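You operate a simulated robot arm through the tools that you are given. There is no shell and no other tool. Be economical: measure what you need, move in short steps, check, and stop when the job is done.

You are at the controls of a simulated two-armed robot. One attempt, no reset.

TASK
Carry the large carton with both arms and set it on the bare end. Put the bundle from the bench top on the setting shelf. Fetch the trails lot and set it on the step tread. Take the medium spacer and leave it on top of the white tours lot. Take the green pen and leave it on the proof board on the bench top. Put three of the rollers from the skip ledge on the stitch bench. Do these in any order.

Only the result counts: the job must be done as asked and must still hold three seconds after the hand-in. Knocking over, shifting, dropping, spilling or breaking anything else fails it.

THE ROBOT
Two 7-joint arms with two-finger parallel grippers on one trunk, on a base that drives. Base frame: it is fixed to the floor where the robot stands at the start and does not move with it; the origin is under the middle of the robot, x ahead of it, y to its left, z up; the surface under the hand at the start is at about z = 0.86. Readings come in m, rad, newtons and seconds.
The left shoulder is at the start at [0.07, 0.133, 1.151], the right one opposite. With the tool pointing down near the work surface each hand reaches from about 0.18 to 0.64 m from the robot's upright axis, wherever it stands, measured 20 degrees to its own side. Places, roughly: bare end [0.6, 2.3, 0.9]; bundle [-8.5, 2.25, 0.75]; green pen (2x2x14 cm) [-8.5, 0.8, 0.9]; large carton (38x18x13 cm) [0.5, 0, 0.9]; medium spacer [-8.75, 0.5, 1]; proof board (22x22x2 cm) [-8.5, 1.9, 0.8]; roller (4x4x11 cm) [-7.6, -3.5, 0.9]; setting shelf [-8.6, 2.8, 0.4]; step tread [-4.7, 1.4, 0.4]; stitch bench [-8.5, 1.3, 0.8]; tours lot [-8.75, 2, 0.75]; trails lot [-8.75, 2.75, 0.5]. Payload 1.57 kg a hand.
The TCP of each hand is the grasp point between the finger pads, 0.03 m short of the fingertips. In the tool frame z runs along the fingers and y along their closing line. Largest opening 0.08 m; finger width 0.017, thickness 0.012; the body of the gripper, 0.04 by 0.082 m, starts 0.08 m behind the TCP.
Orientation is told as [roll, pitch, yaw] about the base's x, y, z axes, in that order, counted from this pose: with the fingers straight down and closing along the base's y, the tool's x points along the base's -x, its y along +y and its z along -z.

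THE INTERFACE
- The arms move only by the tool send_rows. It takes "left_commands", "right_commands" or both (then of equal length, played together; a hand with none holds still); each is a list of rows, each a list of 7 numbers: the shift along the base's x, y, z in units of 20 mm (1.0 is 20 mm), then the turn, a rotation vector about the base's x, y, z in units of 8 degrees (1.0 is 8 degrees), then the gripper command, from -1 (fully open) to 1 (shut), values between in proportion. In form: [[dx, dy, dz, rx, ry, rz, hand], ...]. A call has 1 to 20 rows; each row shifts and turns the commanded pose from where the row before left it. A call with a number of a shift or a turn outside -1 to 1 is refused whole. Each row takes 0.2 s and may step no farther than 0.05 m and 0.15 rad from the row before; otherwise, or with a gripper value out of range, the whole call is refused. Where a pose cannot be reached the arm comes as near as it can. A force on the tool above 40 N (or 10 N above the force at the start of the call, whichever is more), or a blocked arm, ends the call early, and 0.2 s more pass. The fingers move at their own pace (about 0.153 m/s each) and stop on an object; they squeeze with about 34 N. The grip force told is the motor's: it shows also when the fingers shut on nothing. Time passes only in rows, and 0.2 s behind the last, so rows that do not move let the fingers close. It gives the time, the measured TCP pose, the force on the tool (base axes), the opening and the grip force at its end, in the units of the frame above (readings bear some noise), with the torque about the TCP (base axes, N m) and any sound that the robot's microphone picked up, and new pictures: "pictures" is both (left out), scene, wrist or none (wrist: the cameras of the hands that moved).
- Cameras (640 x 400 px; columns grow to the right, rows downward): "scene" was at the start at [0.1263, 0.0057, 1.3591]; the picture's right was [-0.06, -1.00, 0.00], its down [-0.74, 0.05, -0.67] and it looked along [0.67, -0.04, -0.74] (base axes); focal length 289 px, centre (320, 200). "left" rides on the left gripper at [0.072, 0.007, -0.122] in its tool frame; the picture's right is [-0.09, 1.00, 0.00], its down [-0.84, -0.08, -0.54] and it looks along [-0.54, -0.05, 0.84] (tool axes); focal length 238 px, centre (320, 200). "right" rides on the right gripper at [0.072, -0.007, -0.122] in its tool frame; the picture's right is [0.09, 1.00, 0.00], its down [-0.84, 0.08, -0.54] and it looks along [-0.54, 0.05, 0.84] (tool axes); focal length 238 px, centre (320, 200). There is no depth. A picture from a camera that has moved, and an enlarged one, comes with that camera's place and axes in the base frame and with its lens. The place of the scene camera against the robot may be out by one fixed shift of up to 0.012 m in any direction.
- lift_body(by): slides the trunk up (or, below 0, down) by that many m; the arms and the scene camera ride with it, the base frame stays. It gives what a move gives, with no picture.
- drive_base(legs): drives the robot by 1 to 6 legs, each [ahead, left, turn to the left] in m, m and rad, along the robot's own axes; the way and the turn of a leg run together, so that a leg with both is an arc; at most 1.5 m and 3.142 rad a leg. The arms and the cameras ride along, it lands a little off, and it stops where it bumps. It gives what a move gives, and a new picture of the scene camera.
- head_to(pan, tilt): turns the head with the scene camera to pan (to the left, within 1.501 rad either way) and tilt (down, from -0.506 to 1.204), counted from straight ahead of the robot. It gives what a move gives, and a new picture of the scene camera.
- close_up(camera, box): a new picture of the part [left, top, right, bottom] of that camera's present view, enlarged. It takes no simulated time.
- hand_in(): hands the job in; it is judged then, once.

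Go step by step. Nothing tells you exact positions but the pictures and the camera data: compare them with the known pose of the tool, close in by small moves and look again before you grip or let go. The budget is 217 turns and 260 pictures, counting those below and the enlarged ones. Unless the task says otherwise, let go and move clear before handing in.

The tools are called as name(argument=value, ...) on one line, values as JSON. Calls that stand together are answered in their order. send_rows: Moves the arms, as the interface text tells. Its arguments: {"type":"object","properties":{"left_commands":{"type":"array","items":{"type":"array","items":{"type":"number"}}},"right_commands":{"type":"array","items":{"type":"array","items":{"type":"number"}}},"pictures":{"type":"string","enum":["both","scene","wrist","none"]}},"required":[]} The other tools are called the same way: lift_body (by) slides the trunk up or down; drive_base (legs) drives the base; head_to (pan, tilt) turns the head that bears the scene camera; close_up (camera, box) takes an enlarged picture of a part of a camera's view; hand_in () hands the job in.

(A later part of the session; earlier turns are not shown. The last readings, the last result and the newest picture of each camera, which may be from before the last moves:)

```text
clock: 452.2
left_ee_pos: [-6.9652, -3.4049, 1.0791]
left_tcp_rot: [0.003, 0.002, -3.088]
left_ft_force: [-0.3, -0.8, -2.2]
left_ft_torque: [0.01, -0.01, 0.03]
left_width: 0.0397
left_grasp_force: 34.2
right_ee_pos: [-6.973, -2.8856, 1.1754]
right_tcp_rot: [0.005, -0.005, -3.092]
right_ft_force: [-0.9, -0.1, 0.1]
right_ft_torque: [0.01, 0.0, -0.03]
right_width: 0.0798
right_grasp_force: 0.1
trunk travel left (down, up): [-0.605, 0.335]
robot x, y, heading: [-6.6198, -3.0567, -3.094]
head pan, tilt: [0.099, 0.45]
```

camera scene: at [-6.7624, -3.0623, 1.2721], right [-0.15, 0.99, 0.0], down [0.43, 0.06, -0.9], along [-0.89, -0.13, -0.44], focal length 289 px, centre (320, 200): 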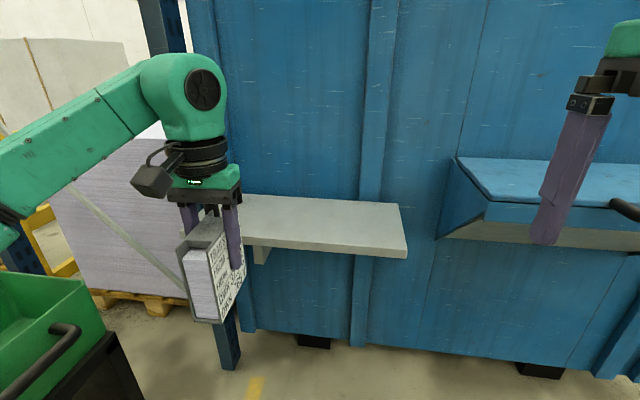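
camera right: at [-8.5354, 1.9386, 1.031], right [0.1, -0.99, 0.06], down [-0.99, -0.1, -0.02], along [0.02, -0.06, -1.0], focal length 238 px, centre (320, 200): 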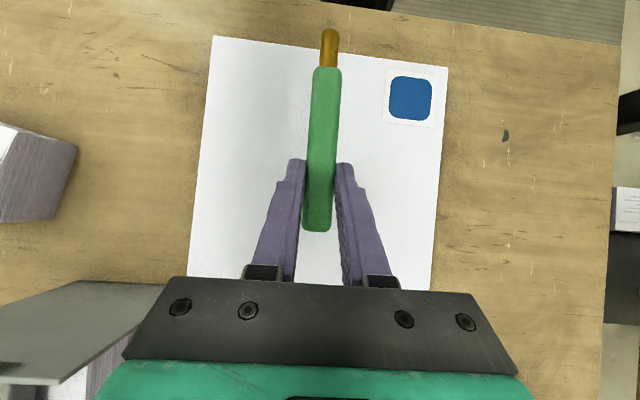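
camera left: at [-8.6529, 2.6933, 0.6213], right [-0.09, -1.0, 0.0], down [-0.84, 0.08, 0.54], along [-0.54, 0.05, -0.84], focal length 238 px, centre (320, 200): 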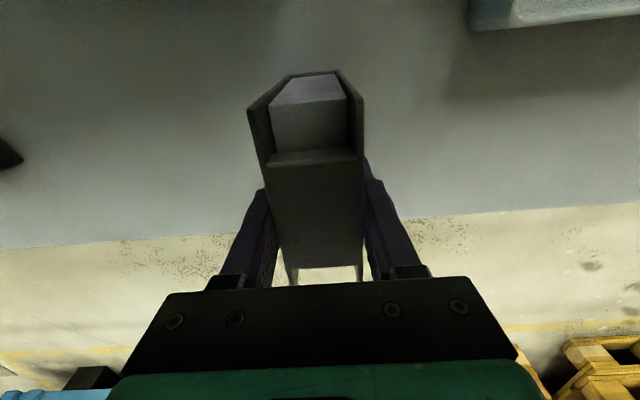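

I drive up to the ledge and reach across with the right hand for the front-left roller at (−7.446, −3.48).

drive_base(legs=[[0.31, 0.21, -0.05]])

close_up(camera="right", box=[0, 0, 640, 400])

```text
clock: 454.6
left_ee_pos: [-7.2897, -3.6012, 1.0804]
left_tcp_rot: [0.002, 0.002, -3.135]
left_ft_force: [0.0, -0.2, -2.3]
left_ft_torque: [0.01, -0.01, -0.01]
left_width: 0.0396
left_grasp_force: 34.0
right_ee_pos: [-7.2719, -3.082, 1.1754]
right_tcp_rot: [0.006, -0.006, -3.141]
right_ft_force: [-0.6, 0.3, 1.0]
right_ft_torque: [0.01, 0.02, 0.02]
right_width: 0.0802
right_grasp_force: 0.0
trunk travel left (down, up): [-0.605, 0.335]
robot x, y, heading: [-6.9256, -3.2746, 3.145]
head pan, tilt: [0.099, 0.45]
camera scene: at [-7.0708, -3.2697, 1.2722], right [-0.1, 1.0, 0.0], down [0.43, 0.04, -0.9], along [-0.9, -0.09, -0.44], focal length 289 px, centre (320, 200)
```

scene: 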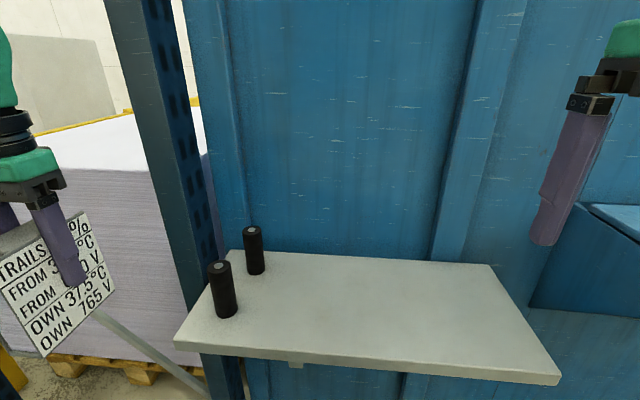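

```text
1.00 times, centred on (320, 200) of right (not enlarged: the box is as wide or as high as the picture)
camera zoom: at [-7.1999, -3.0738, 1.2969], right [0.09, -1.0, 0.01], down [-0.83, -0.08, 0.55], along [-0.54, -0.06, -0.84], focal length 238 px, centre (320, 200)
```

zoom: 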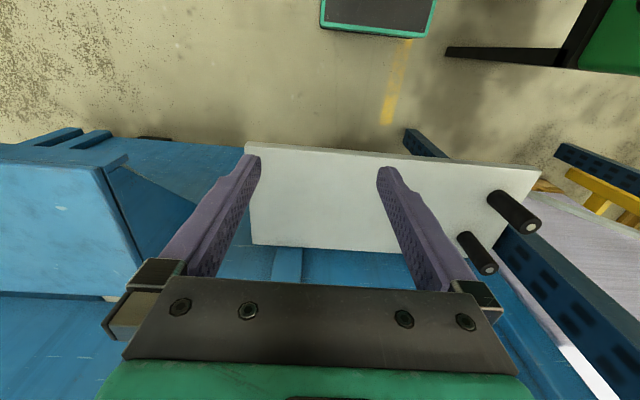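

The lot's label reads TRAILS. The front roller is at (−7.44, −3.483). I move the right hand across above it while drawing the left hand with the lot further aside.

send_rows(right_commands=[[-0.42, -1, -0.3, 0, 0, 0, -1], [-0.42, -1, -0.3, 0, 0, 0, -1], [-0.42, -1, -0.3, 0, 0, 0, -1], [-0.42, -1, -0.3, 0, 0, 0, -1], [-0.42, -1, -0.3, 0, 0, 0, -1], [-0.42, -1, -0.3, 0, 0, 0, -1], [-0.42, -1, -0.3, 0, 0, 0, -1], [-0.42, -1, -0.3, 0, 0, 0, -1], [-0.42, -1, -0.3, 0, 0, 0, -1], [-0.42, -1, -0.3, 0, 0, 0, -1], [-0.42, -1, -0.3, 0, 0, 0, -1], [-0.42, -1, -0.3, 0, 0, 0, -1], [-0.42, -1, -0.3, 0, 0, 0, -1], [-0.42, -1, -0.3, 0, 0, 0, -1], [-0.42, -1, -0.3, 0, 0, 0, -1], [-0.42, -1, -0.3, 0, 0, 0, -1], [-0.42, -1, -0.3, 0, 0, 0, -1], [-0.42, -1, -0.3, 0, 0, 0, -1], [-0.42, -1, -0.3, 0, 0, 0, -1], [-0.42, -1, -0.3, 0, 0, 0, -1]], left_commands=[[0.4, -0.2, 0, 0, 0, 0, 1], [0.4, -0.2, 0, 0, 0, 0, 1], [0.4, -0.2, 0, 0, 0, 0, 1], [0.4, -0.2, 0, 0, 0, 0, 1], [0.4, -0.2, 0, 0, 0, 0, 1], [0.4, -0.2, 0, 0, 0, 0, 1], [0.4, -0.2, 0, 0, 0, 0, 1], [0.4, -0.2, 0, 0, 0, 0, 1], [0.4, -0.2, 0, 0, 0, 0, 1], [0.4, -0.2, 0, 0, 0, 0, 1], [0, 0, 0, 0, 0, 0, 1], [0, 0, 0, 0, 0, 0, 1], [0, 0, 0, 0, 0, 0, 1], [0, 0, 0, 0, 0, 0, 1], [0, 0, 0, 0, 0, 0, 1], [0, 0, 0, 0, 0, 0, 1], [0, 0, 0, 0, 0, 0, 1], [0, 0, 0, 0, 0, 0, 1], [0, 0, 0, 0, 0, 0, 1], [0, 0, 0, 0, 0, 0, 1]], pictures="none")

close_up(camera="right", box=[0, 0, 640, 400])

```text
clock: 458.8
left_ee_pos: [-7.2802, -3.6138, 1.0542]
left_tcp_rot: [0.002, 0.004, -3.137]
left_ft_force: [0.0, -0.1, -4.1]
left_ft_torque: [-0.02, 0.0, 0.0]
left_width: 0.0398
left_grasp_force: 33.9
left hand out of reach, approached as far as the arm can: row 2, 3, 4, 5, 6, 7, 8, 9, 10
right_ee_pos: [-7.3078, -3.1981, 1.0497]
right_tcp_rot: [0.006, -0.005, -3.14]
right_ft_force: [0.2, 0.2, 0.1]
right_ft_torque: [0.01, -0.02, 0.01]
right_width: 0.0802
right_grasp_force: 0.1
right hand out of reach, approached as far as the arm can: row 3, 4, 5, 6, 7, 8, 9, 10, 11, 12, 13, 14, 15, 16, 17, 18, 19, 20
trunk travel left (down, up): [-0.605, 0.335]
robot x, y, heading: [-6.9266, -3.2751, 3.144]
head pan, tilt: [0.099, 0.45]
```

```text
1.00 times, centred on (320, 200) of right (not enlarged: the box is as wide or as high as the picture)
camera zoom: at [-7.2364, -3.19, 1.1703], right [0.09, -1.0, 0.01], down [-0.83, -0.08, 0.55], along [-0.54, -0.06, -0.84], focal length 238 px, centre (320, 200)
```

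zoom: 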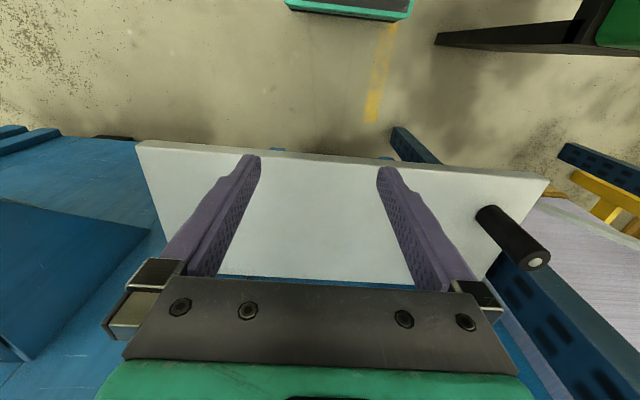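

The right arm can't cross that far. I shift slightly north and turn the base left by 0.7 rad so the right arm points at the roller.

drive_base(legs=[[0.02, -0.075, 0], [0, 0, 0.7]])

close_up(camera="right", box=[0, 0, 640, 400])

```text
clock: 461.7
left_ee_pos: [-6.9897, -3.6886, 1.0546]
left_tcp_rot: [0.004, 0.001, -2.421]
left_ft_force: [-0.9, 0.3, -3.1]
left_ft_torque: [0.02, 0.04, -0.02]
left_width: 0.0397
left_grasp_force: 34.4
right_ee_pos: [-7.283, -3.393, 1.0485]
right_tcp_rot: [0.006, -0.005, -2.426]
right_ft_force: [-0.4, -0.4, -0.1]
right_ft_torque: [-0.01, 0.04, -0.04]
right_width: 0.0802
right_grasp_force: 0.0
trunk travel left (down, up): [-0.605, 0.335]
robot x, y, heading: [-6.9478, -3.1999, -2.424]
head pan, tilt: [0.099, 0.45]
camera scene: at [-7.0502, -3.2871, 1.2721], right [-0.73, 0.69, 0.0], down [0.3, 0.32, -0.9], along [-0.62, -0.65, -0.44], focal length 289 px, centre (320, 200)
```

scene: 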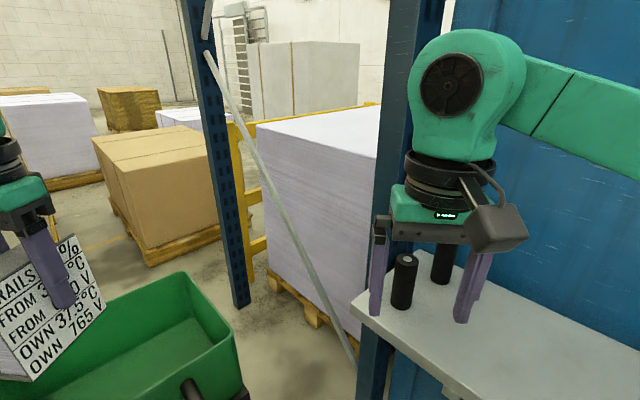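

```text
1.00 times, centred on (320, 200) of right (not enlarged: the box is as wide or as high as the picture)
camera zoom: at [-7.2333, -3.3394, 1.1703], right [0.72, -0.69, 0.01], down [-0.58, -0.6, 0.55], along [-0.37, -0.4, -0.84], focal length 238 px, centre (320, 200)
```

zoom: 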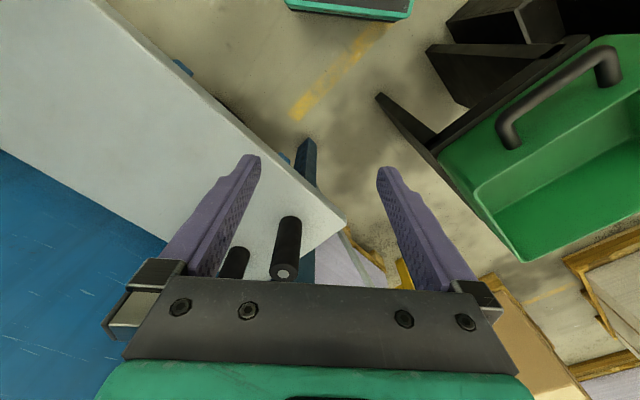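

Roller confirmed at (−7.435, −3.483). I move above it, descend and close.

send_rows(right_commands=[[-0.95, -0.56, 0, 0, 0, 0, -1], [-0.95, -0.56, 0, 0, 0, 0, -1], [-0.95, -0.56, 0, 0, 0, 0, -1], [-0.95, -0.56, 0, 0, 0, 0, -1], [-0.95, -0.56, 0, 0, 0, 0, -1], [-0.95, -0.56, 0, 0, 0, 0, -1], [-0.95, -0.56, 0, 0, 0, 0, -1], [-0.95, -0.56, 0, 0, 0, 0, -1], [0, 0, 0, 0, 0, 0, -1]], pictures="wrist")

```text
clock: 463.7
left_ee_pos: [-6.9886, -3.688, 1.0545]
left_tcp_rot: [0.003, 0.002, -2.421]
left_ft_force: [-0.2, 0.6, -1.9]
left_ft_torque: [0.02, 0.03, 0.03]
left_width: 0.0398
left_grasp_force: 34.2
right_ee_pos: [-7.4281, -3.3917, 1.0438]
right_tcp_rot: [0.004, -0.005, -2.426]
right_ft_force: [-0.4, -0.7, -0.2]
right_ft_torque: [0.05, -0.02, 0.0]
right_width: 0.08
right_grasp_force: 0.0
right hand out of reach, approached as far as the arm can: row 1, 2, 3, 4, 5, 6, 7, 8
trunk travel left (down, up): [-0.605, 0.335]
robot x, y, heading: [-6.9457, -3.1964, -2.43]
head pan, tilt: [0.099, 0.45]
camera right: at [-7.3769, -3.3369, 1.165], right [0.72, -0.69, 0.01], down [-0.58, -0.6, 0.55], along [-0.37, -0.4, -0.84], focal length 238 px, centre (320, 200)
```

right: 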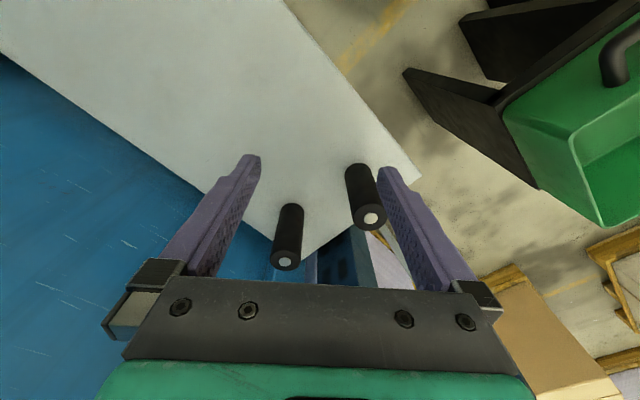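

Still short of it sideways; I turn the base another 0.2 rad, which brings the roller into the arm's normal range.

drive_base(legs=[[0, 0, 0.2]])

close_up(camera="right", box=[0, 0, 640, 400])

```text
clock: 464.9
left_ee_pos: [-6.891, -3.6871, 1.0539]
left_tcp_rot: [0.003, 0.001, -2.221]
left_ft_force: [0.1, 1.0, -2.5]
left_ft_torque: [-0.02, 0.0, 0.03]
left_width: 0.04
left_grasp_force: 33.9
right_ee_pos: [-7.3801, -3.4827, 1.043]
right_tcp_rot: [0.008, -0.003, -2.229]
right_ft_force: [0.4, -0.4, 1.2]
right_ft_torque: [-0.01, 0.0, -0.01]
right_width: 0.0798
right_grasp_force: 0.1
trunk travel left (down, up): [-0.605, 0.335]
robot x, y, heading: [-6.9457, -3.1994, -2.235]
head pan, tilt: [0.099, 0.45]
camera scene: at [-7.0285, -3.3051, 1.2721], right [-0.85, 0.53, 0.0], down [0.23, 0.37, -0.9], along [-0.48, -0.76, -0.44], focal length 289 px, centre (320, 200)
```

scene: 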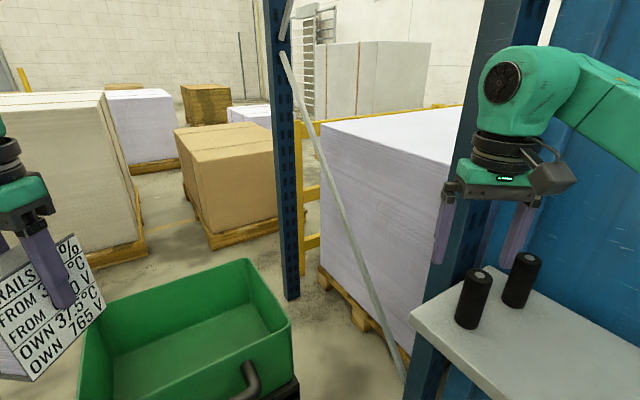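

```text
1.00 times, centred on (320, 200) of right (not enlarged: the box is as wide or as high as the picture)
camera zoom: at [-7.3411, -3.4193, 1.165], right [0.85, -0.53, 0.01], down [-0.45, -0.71, 0.55], along [-0.29, -0.46, -0.84], focal length 238 px, centre (320, 200)
```

zoom: 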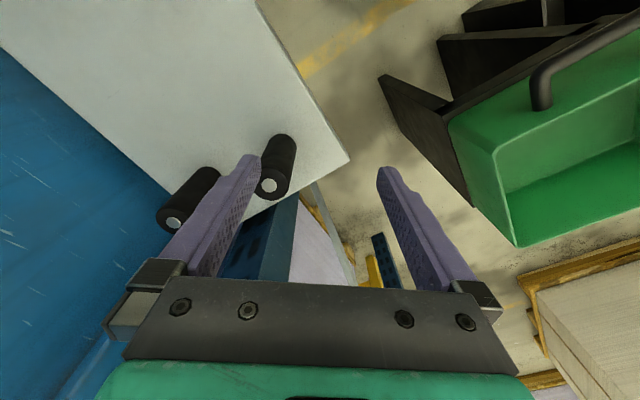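

Now in range. I shift 6 cm, descend and close.

send_rows(right_commands=[[-0.75, -0.05, 0, 0, 0, 0, -1], [-0.75, -0.05, 0, 0, 0, 0, -1], [-0.75, -0.05, 0, 0, 0, 0, -1], [-0.75, -0.05, 0, 0, 0, 0, -1], [0, 0, 0, 0, 0, 0, -1]], pictures="wrist")

```text
clock: 466.1
left_ee_pos: [-6.8914, -3.6869, 1.0551]
left_tcp_rot: [0.003, 0.002, -2.222]
left_ft_force: [0.1, -0.3, -2.2]
left_ft_torque: [0.01, 0.02, 0.0]
left_width: 0.0398
left_grasp_force: 33.8
right_ee_pos: [-7.4414, -3.4723, 1.0391]
right_tcp_rot: [0.007, -0.007, -2.229]
right_ft_force: [0.1, 0.0, -0.1]
right_ft_torque: [0.02, -0.02, 0.0]
right_width: 0.08
right_grasp_force: 0.2
right hand out of reach, approached as far as the arm can: row 1, 3, 4
trunk travel left (down, up): [-0.605, 0.335]
robot x, y, heading: [-6.9482, -3.1972, -2.226]
head pan, tilt: [0.099, 0.45]
camera right: at [-7.4026, -3.4089, 1.1602], right [0.84, -0.54, 0.01], down [-0.45, -0.7, 0.55], along [-0.29, -0.47, -0.84], focal length 238 px, centre (320, 200)
```

right: 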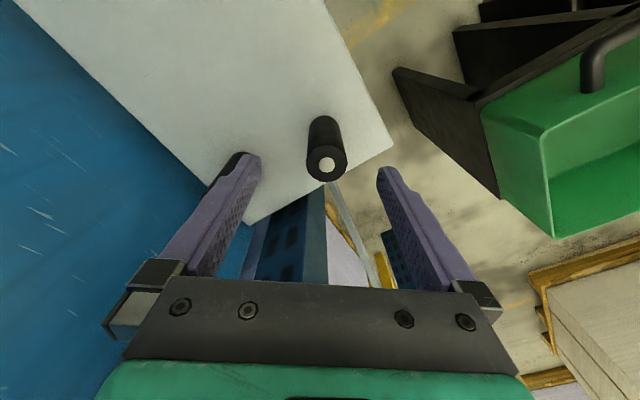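

Slightly short by 1.7 cm; lower down the reach grows. I descend a little, correct, then go down and close.

send_rows(right_commands=[[0, 0, -0.8, 0, 0, 0, -1], [0, 0, -0.8, 0, 0, 0, -1], [-0.1, -0.4, 0, 0, 0, 0, -1], [-0.1, -0.5, 0, 0, 0, 0, -1], [0, 0, 0, 0, 0, 0, -1]], pictures="wrist")

```text
clock: 467.3
left_ee_pos: [-6.8918, -3.6868, 1.0542]
left_tcp_rot: [0.004, 0.002, -2.225]
left_ft_force: [1.1, -0.2, -3.0]
left_ft_torque: [-0.01, 0.01, -0.02]
left_width: 0.0401
left_grasp_force: 34.0
right_ee_pos: [-7.4451, -3.4793, 1.0079]
right_tcp_rot: [0.005, -0.006, -2.226]
right_ft_force: [-0.6, 0.3, 0.6]
right_ft_torque: [0.03, 0.0, 0.03]
right_width: 0.0801
right_grasp_force: 0.0
right hand out of reach, approached as far as the arm can: row 4
trunk travel left (down, up): [-0.605, 0.335]
robot x, y, heading: [-6.9486, -3.1986, -2.23]
head pan, tilt: [0.099, 0.45]
camera right: at [-7.4055, -3.4172, 1.1293], right [0.84, -0.53, 0.01], down [-0.45, -0.71, 0.55], along [-0.29, -0.46, -0.84], focal length 238 px, centre (320, 200)
```

right: 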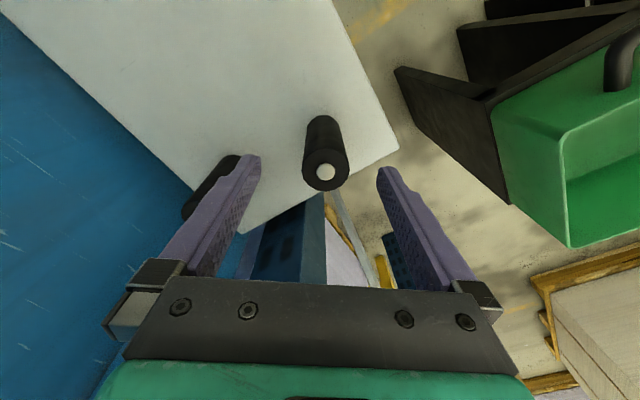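

Close enough; final descent with a small correction, then close.

send_rows(right_commands=[[0, -0.2, -0.8, 0, 0, 0, -1], [0, -0.2, -0.8, 0, 0, 0, -1], [0, 0, -0.8, 0, 0, 0, -1], [0, 0, -0.8, 0, 0, 0, -1], [0, 0, -0.8, 0, 0, 0, -1], [0, 0, 0, 0, 0, 0, -0.3], [0, 0, 0, 0, 0, 0, 0.3], [0, 0, 0, 0, 0, 0, 1], [0, 0, 0, 0, 0, 0, 1]], pictures="wrist")

```text
clock: 469.3
left_ee_pos: [-6.8906, -3.687, 1.0537]
left_tcp_rot: [0.004, 0.003, -2.222]
left_ft_force: [-0.5, 0.5, -1.6]
left_ft_torque: [0.01, 0.02, 0.0]
left_width: 0.0398
left_grasp_force: 34.2
right_ee_pos: [-7.4445, -3.4877, 0.9286]
right_tcp_rot: [0.007, -0.005, -2.228]
right_ft_force: [-1.0, 0.1, 0.6]
right_ft_torque: [-0.01, 0.06, 0.0]
right_width: 0.0394
right_grasp_force: 33.9
trunk travel left (down, up): [-0.605, 0.335]
robot x, y, heading: [-6.9446, -3.1976, -2.225]
head pan, tilt: [0.099, 0.45]
camera right: at [-7.4061, -3.4256, 1.0501], right [0.85, -0.53, 0.01], down [-0.45, -0.71, 0.55], along [-0.29, -0.46, -0.84], focal length 238 px, centre (320, 200)
```

right: 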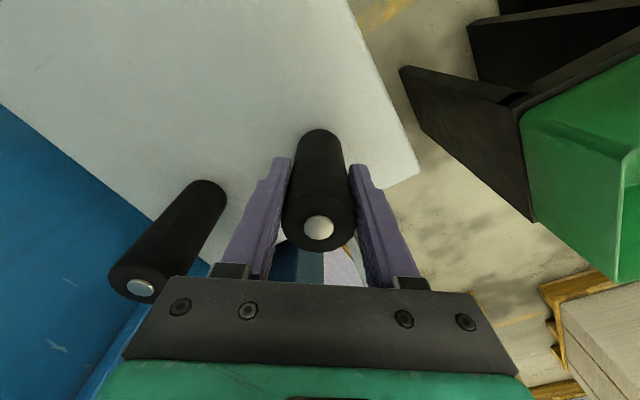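

The third roller is gripped. I lift with the trunk, turn back west, and head for the stitch bench.

lift_body(by=0.15)

drive_base(legs=[[0, 0, -0.915], [-0.3, 0, 0], [0, -1.1, 0], [0, -1.05, 0], [0.48, 0, 0], [0.45, 0, 0]])

```text
clock: 471.0
left_ee_pos: [-6.8917, -3.6869, 1.2038]
left_tcp_rot: [0.003, 0.001, -2.223]
left_ft_force: [-0.1, -0.2, -1.6]
left_ft_torque: [0.0, 0.02, -0.01]
left_width: 0.0401
left_grasp_force: 34.0
right_ee_pos: [-7.446, -3.4874, 1.0789]
right_tcp_rot: [0.006, -0.006, -2.228]
right_ft_force: [-0.5, -0.1, -2.8]
right_ft_torque: [-0.01, 0.0, 0.01]
right_width: 0.0392
right_grasp_force: 33.8
trunk travel left (down, up): [-0.755, 0.185]
robot x, y, heading: [-6.9435, -3.1962, -2.229]
head pan, tilt: [0.099, 0.45]
```

```text
clock: 490.4
left_ee_pos: [-7.9563, -1.3766, 1.206]
left_tcp_rot: [0.003, 0.0, 3.14]
left_ft_force: [0.2, -0.2, -2.8]
left_ft_torque: [-0.02, 0.04, -0.02]
left_width: 0.0395
left_grasp_force: 33.6
right_ee_pos: [-8.1335, -0.8156, 1.0793]
right_tcp_rot: [0.009, -0.004, 3.133]
right_ft_force: [0.5, 0.0, -1.5]
right_ft_torque: [0.05, 0.0, -0.03]
right_width: 0.039
right_grasp_force: 34.0
trunk travel left (down, up): [-0.755, 0.185]
robot x, y, heading: [-7.6005, -1.0366, 3.135]
head pan, tilt: [0.099, 0.45]
camera scene: at [-7.7447, -1.0342, 1.4222], right [-0.09, 1.0, 0.0], down [0.43, 0.04, -0.9], along [-0.9, -0.08, -0.43], focal length 289 px, centre (320, 200)
```

scene: 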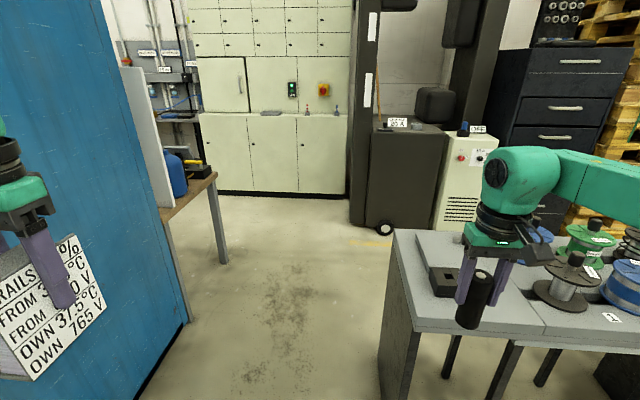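

Roller and lot are both held. I strafe north to the stitch bench.

drive_base(legs=[[0, -1.05, 0], [0, -1.05, 0.005]])

head_to(pan=-0.1, tilt=0.75)

```text
clock: 500.9
left_ee_pos: [-7.9729, 0.7222, 1.2048]
left_tcp_rot: [0.003, 0.003, -3.111]
left_ft_force: [0.2, -0.3, -1.6]
left_ft_torque: [0.0, -0.02, -0.02]
left_width: 0.0397
left_grasp_force: 34.2
right_ee_pos: [-8.1665, 1.2777, 1.0783]
right_tcp_rot: [0.005, -0.004, -3.116]
right_ft_force: [-0.4, 0.2, -1.5]
right_ft_torque: [-0.01, -0.01, 0.02]
right_width: 0.0393
right_grasp_force: 33.9
trunk travel left (down, up): [-0.755, 0.185]
robot x, y, heading: [-7.6267, 1.0725, -3.118]
head pan, tilt: [0.099, 0.45]
camera scene: at [-7.7717, 1.0711, 1.4221], right [-0.12, 0.99, 0.0], down [0.43, 0.05, -0.9], along [-0.89, -0.11, -0.44], focal length 289 px, centre (320, 200)
```

scene: 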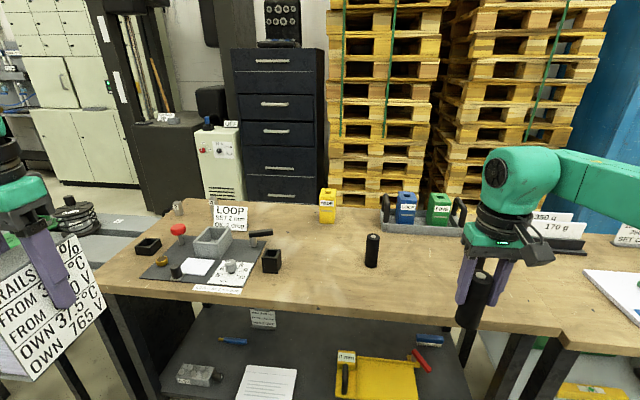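

```text
clock: 501.7
left_ee_pos: [-7.9721, 0.7226, 1.2042]
left_tcp_rot: [0.002, 0.002, -3.113]
left_ft_force: [0.6, -0.7, -2.7]
left_ft_torque: [0.03, 0.0, 0.01]
left_width: 0.0395
left_grasp_force: 34.1
right_ee_pos: [-8.1669, 1.2777, 1.0784]
right_tcp_rot: [0.006, -0.005, -3.116]
right_ft_force: [-0.5, 0.1, -2.1]
right_ft_torque: [-0.03, -0.05, 0.02]
right_width: 0.039
right_grasp_force: 34.3
trunk travel left (down, up): [-0.755, 0.185]
robot x, y, heading: [-7.6272, 1.0718, -3.12]
head pan, tilt: [-0.099, 0.75]
camera scene: at [-7.7632, 1.0896, 1.3957], right [0.07, 1.0, 0.0], down [0.68, -0.05, -0.73], along [-0.73, 0.05, -0.68], focal length 289 px, centre (320, 200)
```

scene: 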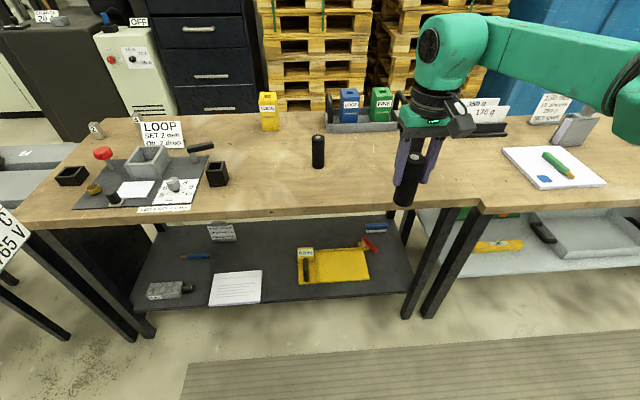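

I drive in, lowering the roller between the first two, a little nearer to the edge.

drive_base(legs=[[0.29, 0, -0.022]])

lift_body(by=-0.14)

close_up(camera="right", box=[0, 0, 640, 400])

```text
clock: 503.7
left_ee_pos: [-8.2646, 0.7238, 1.2054]
left_tcp_rot: [0.004, -0.001, -3.13]
left_ft_force: [0.0, 0.6, -2.4]
left_ft_torque: [-0.02, 0.0, 0.05]
left_width: 0.0398
left_grasp_force: 33.9
right_ee_pos: [-8.4509, 1.283, 1.0783]
right_tcp_rot: [0.007, -0.006, -3.134]
right_ft_force: [-0.6, -0.1, -2.0]
right_ft_torque: [0.01, 0.01, -0.03]
right_width: 0.039
right_grasp_force: 34.2
trunk travel left (down, up): [-0.755, 0.185]
robot x, y, heading: [-7.9186, 1.0705, -3.134]
head pan, tilt: [-0.099, 0.75]
camera scene: at [-8.0491, 1.0869, 1.3959], right [0.09, 1.0, 0.0], down [0.68, -0.06, -0.73], along [-0.73, 0.07, -0.68], focal length 289 px, centre (320, 200)
```

scene: 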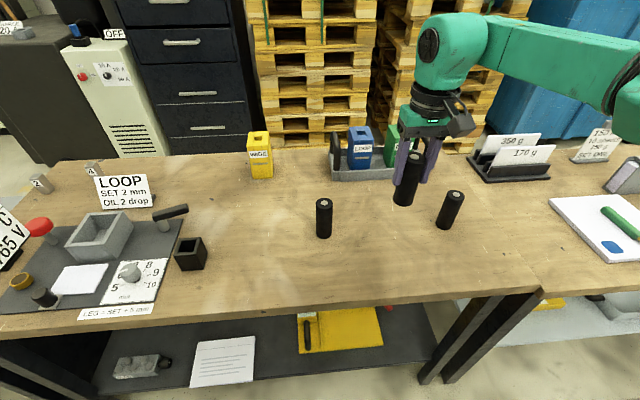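

```text
clock: 505.4
left_ee_pos: [-8.2661, 0.7245, 1.0644]
left_tcp_rot: [0.003, 0.002, -3.129]
left_ft_force: [0.1, -0.5, -2.0]
left_ft_torque: [-0.01, 0.03, -0.04]
left_width: 0.0398
left_grasp_force: 33.5
right_ee_pos: [-8.4516, 1.2817, 0.9383]
right_tcp_rot: [0.006, -0.004, -3.133]
right_ft_force: [0.7, 0.6, -1.8]
right_ft_torque: [-0.02, 0.0, -0.01]
right_width: 0.0391
right_grasp_force: 33.7
trunk travel left (down, up): [-0.615, 0.325]
robot x, y, heading: [-7.9117, 1.071, -3.134]
head pan, tilt: [-0.099, 0.75]
```

```text
1.00 times, centred on (320, 200) of right (not enlarged: the box is as wide or as high as the picture)
camera zoom: at [-8.3783, 1.291, 1.0601], right [0.1, -0.99, 0.01], down [-0.83, -0.08, 0.55], along [-0.54, -0.06, -0.84], focal length 238 px, centre (320, 200)
```

zoom: 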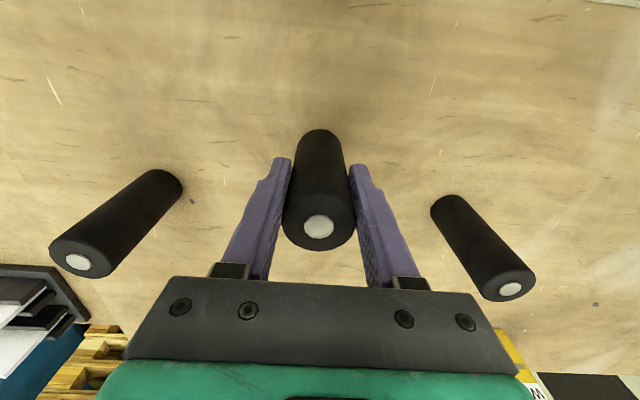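

Clear space between the two others. I lower gently to contact.

lift_body(by=-0.014)

lift_body(by=-0.004)

```text
clock: 506.0
left_ee_pos: [-8.2657, 0.7242, 1.0508]
left_tcp_rot: [0.004, 0.001, -3.128]
left_ft_force: [0.6, 0.5, -2.9]
left_ft_torque: [0.01, 0.0, 0.01]
left_width: 0.0399
left_grasp_force: 33.7
right_ee_pos: [-8.4508, 1.2823, 0.9239]
right_tcp_rot: [0.006, -0.006, -3.132]
right_ft_force: [1.0, 1.2, -1.8]
right_ft_torque: [-0.04, -0.04, -0.04]
right_width: 0.0391
right_grasp_force: 34.2
trunk travel left (down, up): [-0.601, 0.339]
robot x, y, heading: [-7.915, 1.0708, -3.135]
head pan, tilt: [-0.099, 0.75]
```

```text
clock: 506.5
left_ee_pos: [-8.2666, 0.7254, 1.0461]
left_tcp_rot: [0.004, 0.002, -3.131]
left_ft_force: [0.3, -0.2, -2.8]
left_ft_torque: [0.0, 0.01, 0.04]
left_width: 0.0395
left_grasp_force: 33.6
right_ee_pos: [-8.4515, 1.2821, 0.9197]
right_tcp_rot: [0.006, -0.005, -3.132]
right_ft_force: [0.1, -0.2, -1.4]
right_ft_torque: [-0.01, 0.01, -0.04]
right_width: 0.0388
right_grasp_force: 33.4
trunk travel left (down, up): [-0.597, 0.343]
robot x, y, heading: [-7.9111, 1.0692, -3.132]
head pan, tilt: [-0.099, 0.75]
```

Still free; two more small steps.

lift_body(by=-0.004)

lift_body(by=-0.003)

```text
clock: 507.1
left_ee_pos: [-8.2657, 0.7228, 1.044]
left_tcp_rot: [0.003, -0.001, -3.129]
left_ft_force: [-0.2, -0.4, -2.8]
left_ft_torque: [0.0, 0.04, 0.0]
left_width: 0.0395
left_grasp_force: 34.3
right_ee_pos: [-8.4501, 1.2827, 0.9198]
right_tcp_rot: [0.007, -0.012, -3.135]
right_ft_force: [-4.2, 3.8, 18.3]
right_ft_torque: [0.61, 0.22, 0.08]
right_width: 0.0393
right_grasp_force: 33.9
trunk travel left (down, up): [-0.593, 0.347]
robot x, y, heading: [-7.9133, 1.0692, -3.136]
head pan, tilt: [-0.099, 0.75]
```

```text
clock: 507.6
left_ee_pos: [-8.2639, 0.7233, 1.0406]
left_tcp_rot: [0.004, -0.002, -3.129]
left_ft_force: [-0.5, -0.8, -3.4]
left_ft_torque: [0.06, 0.01, 0.02]
left_width: 0.0399
left_grasp_force: 33.8
right_ee_pos: [-8.4501, 1.2815, 0.9199]
right_tcp_rot: [0.009, -0.017, -3.136]
right_ft_force: [8.2, 1.2, 11.3]
right_ft_torque: [0.27, -0.77, -0.1]
right_width: 0.0393
right_grasp_force: 33.9
trunk travel left (down, up): [-0.59, 0.35]
robot x, y, heading: [-7.9172, 1.0659, -3.139]
head pan, tilt: [-0.099, 0.75]
stopped: the force on the tool passed its limit at 41 N (the readings are from after the stop); the commanded pose is now the measured one
```

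Contact. I relieve, level, open, and rise.

send_rows(right_commands=[[0, 0, 0.1, 0, -0.09, 0, 1], [0, 0, 0, 0, 0, 0, 1], [0, 0, 0, 0, 0, 0, 0.3], [0, 0, 0, 0, 0, 0, -0.4], [0, 0, 0, 0, 0, 0, -0.6], [0, 0, 0, 0, 0, 0, -0.6], [0, 0, 0.8, 0, 0, 0, -0.6], [0, 0, 1, 0, 0, 0, -0.6], [0, 0, 1, 0, 0, 0, -0.6], [0, 0, 1, 0, 0, 0, -0.6], [0, 0, 1, 0, 0, 0, -0.6], [0, 0, 1, 0, 0, 0, -0.6], [0.5, 0, 1, 0, 0, 0, -0.6], [0.5, 0, 1, 0, 0, 0, -0.6]], pictures="scene")

```text
clock: 510.6
left_ee_pos: [-8.2672, 0.7233, 1.0396]
left_tcp_rot: [0.004, 0.0, -3.128]
left_ft_force: [0.5, -0.6, -3.0]
left_ft_torque: [-0.02, 0.02, -0.02]
left_width: 0.0399
left_grasp_force: 34.6
right_ee_pos: [-8.4138, 1.2897, 1.0627]
right_tcp_rot: [0.009, -0.005, -3.136]
right_ft_force: [0.1, -0.7, -0.1]
right_ft_torque: [-0.02, 0.01, 0.01]
right_width: 0.0639
right_grasp_force: 0.0
right hand out of reach, approached as far as the arm can: row 10, 11, 12
trunk travel left (down, up): [-0.59, 0.35]
robot x, y, heading: [-7.9147, 1.0744, -3.134]
head pan, tilt: [-0.099, 0.75]
camera scene: at [-8.05, 1.0868, 1.2312], right [0.09, 1.0, 0.0], down [0.68, -0.06, -0.73], along [-0.73, 0.07, -0.68], focal length 289 px, centre (320, 200)
```

scene: 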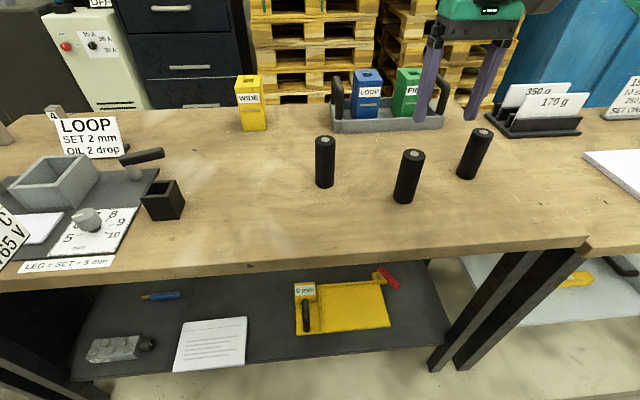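

All three rollers stand on the stitch bench. Now the trails lot: I tuck the hands in, raise the trunk, and drive back round through the south aisle.

send_rows(left_commands=[[0, 0.8, 0.3, 0, 0, 0, 1], [0, 0.8, 0.3, 0, 0, 0, 1], [0, 0.8, 0.3, 0, 0, 0, 1], [0, 0.8, 0.3, 0, 0, 0, 1], [0, 0.8, 0.3, 0, 0, 0, 1], [0, 0.8, 0.3, 0, 0, 0, 1], [0, 0.8, 0.3, 0, 0, 0, 1], [0, 0.8, 0.3, 0, 0, 0, 1], [0, 0.8, 0.3, 0, 0, 0, 1], [0, 0.8, 0.3, 0, 0, 0, 1]], pictures="none")

drive_base(legs=[[-0.32, 0, -0.007], [0, 1.0, 0], [0, 0.98, 0]])

```text
clock: 512.8
left_ee_pos: [-8.2657, 0.8864, 1.0993]
left_tcp_rot: [0.004, 0.002, -3.129]
left_ft_force: [-0.6, 0.1, -3.0]
left_ft_torque: [-0.02, 0.02, -0.01]
left_width: 0.0398
left_grasp_force: 34.1
right_ee_pos: [-8.4144, 1.2904, 1.0612]
right_tcp_rot: [0.012, -0.006, -3.134]
right_ft_force: [0.4, 0.0, 0.2]
right_ft_torque: [0.0, -0.02, -0.01]
right_width: 0.0639
right_grasp_force: 0.1
trunk travel left (down, up): [-0.59, 0.35]
robot x, y, heading: [-7.9132, 1.0687, -3.14]
head pan, tilt: [-0.099, 0.75]
```

```text
clock: 524.5
left_ee_pos: [-7.9658, -1.1128, 1.1002]
left_tcp_rot: [0.004, 0.003, 3.135]
left_ft_force: [0.6, 0.8, -2.6]
left_ft_torque: [0.02, 0.01, 0.01]
left_width: 0.0398
left_grasp_force: 34.2
right_ee_pos: [-8.1065, -0.7051, 1.0609]
right_tcp_rot: [0.008, -0.006, 3.128]
right_ft_force: [0.9, 0.9, -0.9]
right_ft_torque: [0.01, -0.01, -0.01]
right_width: 0.064
right_grasp_force: 0.0
trunk travel left (down, up): [-0.59, 0.35]
robot x, y, heading: [-7.6154, -0.9373, 3.13]
head pan, tilt: [-0.099, 0.75]
camera scene: at [-7.7475, -0.9155, 1.2311], right [0.11, 0.99, 0.0], down [0.68, -0.08, -0.73], along [-0.73, 0.08, -0.68], focal length 289 px, centre (320, 200)
```

scene: 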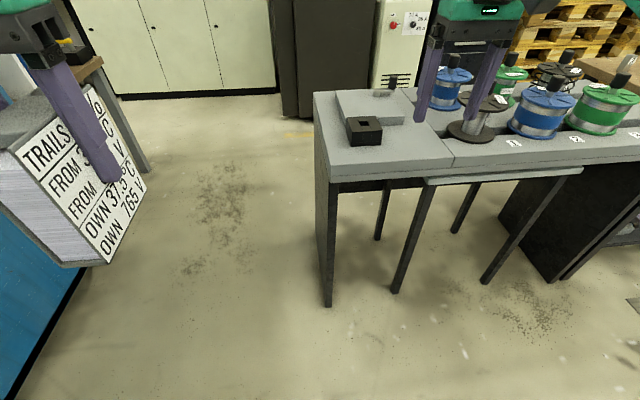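

I reverse east along the aisle in two stages.

drive_base(legs=[[-1.2, 0, 0.011], [-1.3, 0, 0], [-1.1, 0, 0]])

```text
clock: 541.9
left_ee_pos: [-4.3741, -1.0356, 1.1002]
left_tcp_rot: [0.004, 0.001, -3.108]
left_ft_force: [-0.3, 0.1, -2.1]
left_ft_torque: [0.0, -0.01, -0.01]
left_width: 0.0398
left_grasp_force: 34.5
right_ee_pos: [-4.5302, -0.6318, 1.0607]
right_tcp_rot: [0.01, -0.004, -3.115]
right_ft_force: [-0.4, 0.2, -0.8]
right_ft_torque: [0.01, -0.03, -0.05]
right_width: 0.0639
right_grasp_force: 0.0
trunk travel left (down, up): [-0.59, 0.35]
robot x, y, heading: [-4.0232, -0.8427, -3.111]
head pan, tilt: [-0.099, 0.75]
camera scene: at [-4.1625, -0.8281, 1.2311], right [0.07, 1.0, 0.0], down [0.68, -0.05, -0.73], along [-0.73, 0.05, -0.68], focal length 289 px, centre (320, 200)
```

scene: 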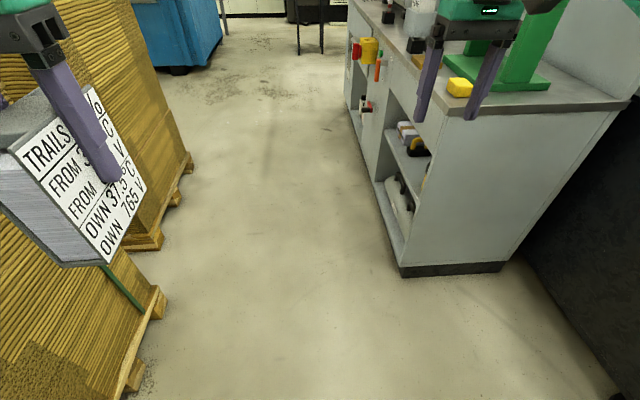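

Centred enough. I raise the trunk for clearance over the tables, pull the right hand in, and continue east and then north.

lift_body(by=0.25)

send_rows(right_commands=[[1, -0.3, 0, 0, 0, 0, -1], [1, -0.3, 0, 0, 0, 0, -1], [1, -0.3, 0, 0, 0, 0, -1], [1, -0.3, 0, 0, 0, 0, -1], [1, 0, 0, 0, 0, 0, -1], [1, 0, 0, 0, 0, 0, -1]], pictures="none")

drive_base(legs=[[-1.2, 0.06, -0.03], [-1.3, 0, 0], [-1.17, 0, 0]])

```text
clock: 544.5
left_ee_pos: [-4.374, -1.0335, 1.3497]
left_tcp_rot: [0.004, 0.002, -3.109]
left_ft_force: [-1.0, -0.4, -2.9]
left_ft_torque: [0.01, -0.01, 0.0]
left_width: 0.0399
left_grasp_force: 34.2
right_ee_pos: [-4.5314, -0.6328, 1.3113]
right_tcp_rot: [0.009, -0.004, -3.116]
right_ft_force: [-0.7, 0.0, 0.3]
right_ft_torque: [-0.01, 0.03, -0.01]
right_width: 0.0641
right_grasp_force: 0.2
trunk travel left (down, up): [-0.84, 0.1]
robot x, y, heading: [-4.0277, -0.8427, -3.116]
head pan, tilt: [-0.099, 0.75]
```

```text
clock: 545.9
left_ee_pos: [-4.3723, -1.0338, 1.3505]
left_tcp_rot: [0.004, 0.0, -3.108]
left_ft_force: [-0.1, 0.4, -2.8]
left_ft_torque: [0.03, 0.01, -0.03]
left_width: 0.0398
left_grasp_force: 34.5
right_ee_pos: [-4.4106, -0.6561, 1.3118]
right_tcp_rot: [0.009, -0.004, -3.114]
right_ft_force: [0.3, -0.6, 0.4]
right_ft_torque: [0.0, 0.02, -0.01]
right_width: 0.0799
right_grasp_force: 0.1
trunk travel left (down, up): [-0.84, 0.1]
robot x, y, heading: [-4.0266, -0.8421, -3.12]
head pan, tilt: [-0.099, 0.75]
```

```text
clock: 563.6
left_ee_pos: [-0.7117, -1.0437, 1.3494]
left_tcp_rot: [0.004, 0.002, -3.136]
left_ft_force: [0.2, -0.4, -2.1]
left_ft_torque: [0.0, -0.01, -0.01]
left_width: 0.0397
left_grasp_force: 34.2
right_ee_pos: [-0.7376, -0.6659, 1.3111]
right_tcp_rot: [0.01, -0.003, 3.139]
right_ft_force: [0.9, 0.2, 0.5]
right_ft_torque: [0.04, 0.02, 0.02]
right_width: 0.0802
right_grasp_force: 0.1
trunk travel left (down, up): [-0.84, 0.1]
robot x, y, heading: [-0.3575, -0.862, 3.145]
head pan, tilt: [-0.099, 0.75]
camera scene: at [-0.4947, -0.8444, 1.481], right [0.1, 0.99, 0.0], down [0.68, -0.07, -0.73], along [-0.73, 0.07, -0.68], focal length 289 px, centre (320, 200)
```

scene: 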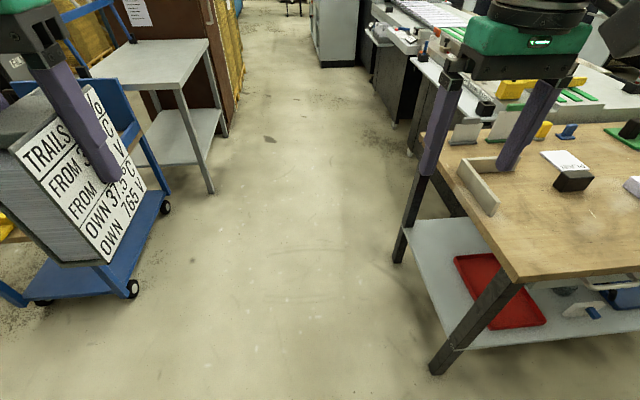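

I strafe north through the passage to y≈1.52, then go west through the gap.

drive_base(legs=[[0.02, -1.2, 0], [0, -1.18, 0]])

```text
clock: 575.2
left_ee_pos: [-0.7314, 1.312, 1.3489]
left_tcp_rot: [0.003, 0.001, 3.14]
left_ft_force: [-0.2, 0.7, -2.3]
left_ft_torque: [0.01, -0.01, -0.02]
left_width: 0.0398
left_grasp_force: 34.1
right_ee_pos: [-0.7554, 1.6911, 1.3125]
right_tcp_rot: [0.009, -0.005, 3.135]
right_ft_force: [-0.6, -0.1, -0.7]
right_ft_torque: [0.01, -0.02, 0.0]
right_width: 0.0799
right_grasp_force: 0.0
trunk travel left (down, up): [-0.84, 0.1]
robot x, y, heading: [-0.3786, 1.4876, 3.133]
head pan, tilt: [-0.099, 0.75]
camera scene: at [-0.5134, 1.5107, 1.4812], right [0.11, 0.99, 0.0], down [0.68, -0.07, -0.73], along [-0.73, 0.08, -0.68], focal length 289 px, centre (320, 200)
```

scene: 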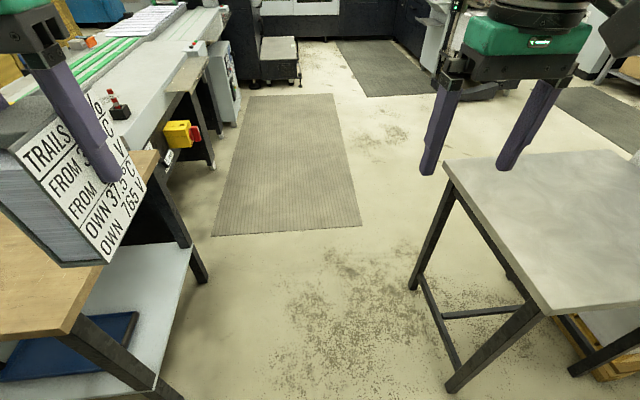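

I drive west through the gap towards the step.

drive_base(legs=[[1.1, -0.03, 0.008], [1.0, 0, 0], [0.9, 0, 0]])

head_to(pan=0.1, tilt=0.7)

```text
clock: 590.0
left_ee_pos: [-3.7284, 1.3411, 1.3506]
left_tcp_rot: [0.003, 0.0, -3.13]
left_ft_force: [1.1, -0.1, -2.4]
left_ft_torque: [-0.04, 0.04, 0.01]
left_width: 0.0399
left_grasp_force: 33.8
right_ee_pos: [-3.7576, 1.719, 1.3126]
right_tcp_rot: [0.008, -0.006, -3.136]
right_ft_force: [-0.4, 0.9, 0.0]
right_ft_torque: [-0.04, 0.03, 0.01]
right_width: 0.08
right_grasp_force: 0.2
trunk travel left (down, up): [-0.84, 0.1]
robot x, y, heading: [-3.3771, 1.5205, -3.134]
head pan, tilt: [-0.099, 0.75]
camera scene: at [-3.5123, 1.5417, 1.4813], right [0.09, 1.0, 0.0], down [0.68, -0.06, -0.73], along [-0.73, 0.07, -0.68], focal length 289 px, centre (320, 200)
```

scene: 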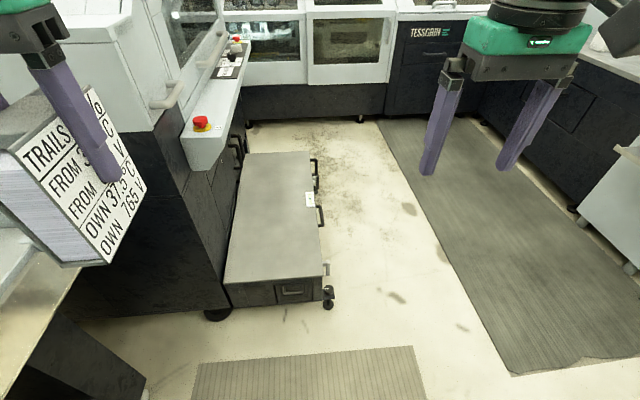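

```text
clock: 590.7
left_ee_pos: [-3.729, 1.3411, 1.3504]
left_tcp_rot: [0.004, 0.001, -3.13]
left_ft_force: [-0.5, 0.2, -1.2]
left_ft_torque: [-0.03, -0.03, 0.01]
left_width: 0.0397
left_grasp_force: 33.3
right_ee_pos: [-3.7584, 1.719, 1.3122]
right_tcp_rot: [0.009, -0.005, -3.137]
right_ft_force: [0.2, 0.3, -0.6]
right_ft_torque: [-0.02, -0.02, 0.0]
right_width: 0.08
right_grasp_force: 0.1
trunk travel left (down, up): [-0.84, 0.1]
robot x, y, heading: [-3.379, 1.5215, -3.137]
head pan, tilt: [0.099, 0.7]
camera scene: at [-3.5155, 1.525, 1.4854], right [-0.11, 0.99, 0.0], down [0.64, 0.07, -0.76], along [-0.76, -0.08, -0.64], focal length 289 px, centre (320, 200)
```

scene: 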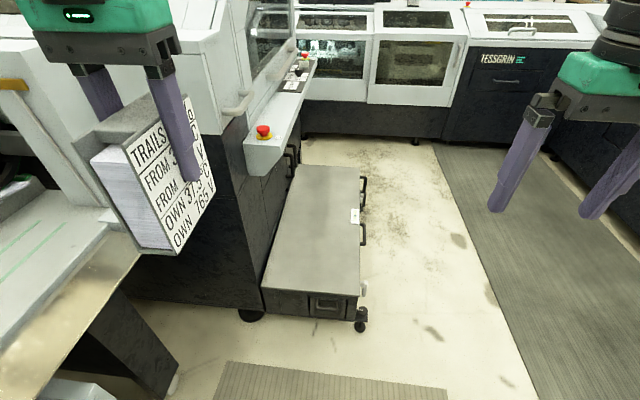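

The step's tread spans x −4.2…−5.14, y 1.2…1.62. I line up for y≈1.5, extend the left arm and lower the trunk in front of it.

drive_base(legs=[[0, -0.165, -0.004]])

send_rows(left_commands=[[-1, 0, 0, 0, 0, 0, 1], [-1, 0, 0, 0, 0, 0, 1], [-1, 0, 0, 0, 0, 0, 1], [-1, 0, 0, 0, 0, 0, 1], [-1, 0, 0, 0, 0, 0, 1], [-1, 0, 0, 0, 0, 0, 1], [-1, 0, 0, 0, 0, 0, 1], [-1, 0, 0, 0, 0, 0, 1], [-1, 0, 0, 0, 0, 0, 1], [-1, 0, 0, 0, 0, 0, 1]], pictures="none")

lift_body(by=-0.4)

lift_body(by=-0.34)

```text
clock: 592.1
left_ee_pos: [-3.7307, 1.5011, 1.3493]
left_tcp_rot: [0.0, 0.004, -3.134]
left_ft_force: [-0.8, -1.2, -2.8]
left_ft_torque: [0.06, 0.05, -0.02]
left_width: 0.0399
left_grasp_force: 34.1
right_ee_pos: [-3.7588, 1.8792, 1.3122]
right_tcp_rot: [0.004, -0.007, -3.139]
right_ft_force: [0.3, -0.2, 0.5]
right_ft_torque: [0.03, -0.02, 0.03]
right_width: 0.0798
right_grasp_force: 0.1
trunk travel left (down, up): [-0.84, 0.1]
robot x, y, heading: [-3.3771, 1.6881, -3.139]
head pan, tilt: [0.099, 0.7]
camera scene: at [-3.5163, 1.6842, 1.4854], right [-0.1, 0.99, 0.0], down [0.64, 0.07, -0.76], along [-0.76, -0.08, -0.64], focal length 289 px, centre (320, 200)
```

scene: 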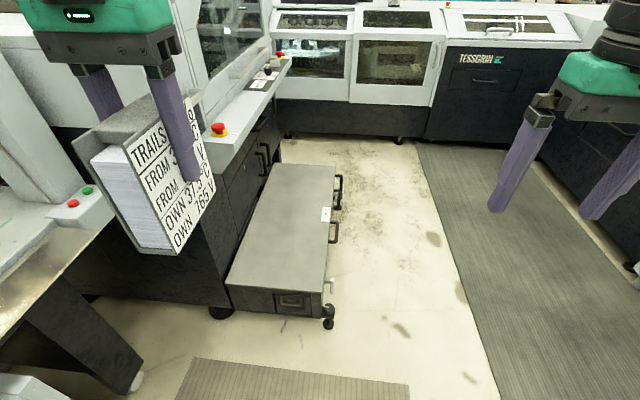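

```text
clock: 594.3
left_ee_pos: [-3.9025, 1.5097, 1.3283]
left_tcp_rot: [0.003, -0.001, -3.131]
left_ft_force: [-0.3, 0.5, -2.6]
left_ft_torque: [-0.01, 0.0, 0.02]
left_width: 0.0397
left_grasp_force: 33.5
left hand out of reach, approached as far as the arm can: row 8, 9, 10
right_ee_pos: [-3.759, 1.8831, 1.3111]
right_tcp_rot: [0.009, -0.004, -3.139]
right_ft_force: [0.2, 0.3, 0.2]
right_ft_torque: [0.01, 0.01, -0.02]
right_width: 0.08
right_grasp_force: 0.0
trunk travel left (down, up): [-0.84, 0.1]
robot x, y, heading: [-3.3762, 1.6894, -3.139]
head pan, tilt: [0.099, 0.7]
```

```text
clock: 598.1
left_ee_pos: [-3.9012, 1.5096, 0.9288]
left_tcp_rot: [0.0, -0.001, -3.133]
left_ft_force: [0.5, 0.1, -3.1]
left_ft_torque: [-0.02, -0.02, 0.01]
left_width: 0.0401
left_grasp_force: 34.0
right_ee_pos: [-3.7578, 1.8834, 0.9118]
right_tcp_rot: [0.009, -0.006, -3.14]
right_ft_force: [0.7, -0.1, 0.7]
right_ft_torque: [0.04, -0.01, 0.0]
right_width: 0.0799
right_grasp_force: 0.1
trunk travel left (down, up): [-0.44, 0.5]
robot x, y, heading: [-3.3769, 1.6852, -3.136]
head pan, tilt: [0.099, 0.7]
```

```text
clock: 601.5
left_ee_pos: [-3.9003, 1.5115, 0.5891]
left_tcp_rot: [0.001, -0.001, -3.132]
left_ft_force: [0.2, -0.8, -1.5]
left_ft_torque: [0.0, 0.0, -0.01]
left_width: 0.04
left_grasp_force: 34.2
right_ee_pos: [-3.7592, 1.8838, 0.5717]
right_tcp_rot: [0.009, -0.004, -3.139]
right_ft_force: [0.0, -0.4, -0.1]
right_ft_torque: [-0.06, 0.02, 0.01]
right_width: 0.0799
right_grasp_force: 0.0
trunk travel left (down, up): [-0.1, 0.84]
robot x, y, heading: [-3.3782, 1.6895, -3.137]
head pan, tilt: [0.099, 0.7]
```

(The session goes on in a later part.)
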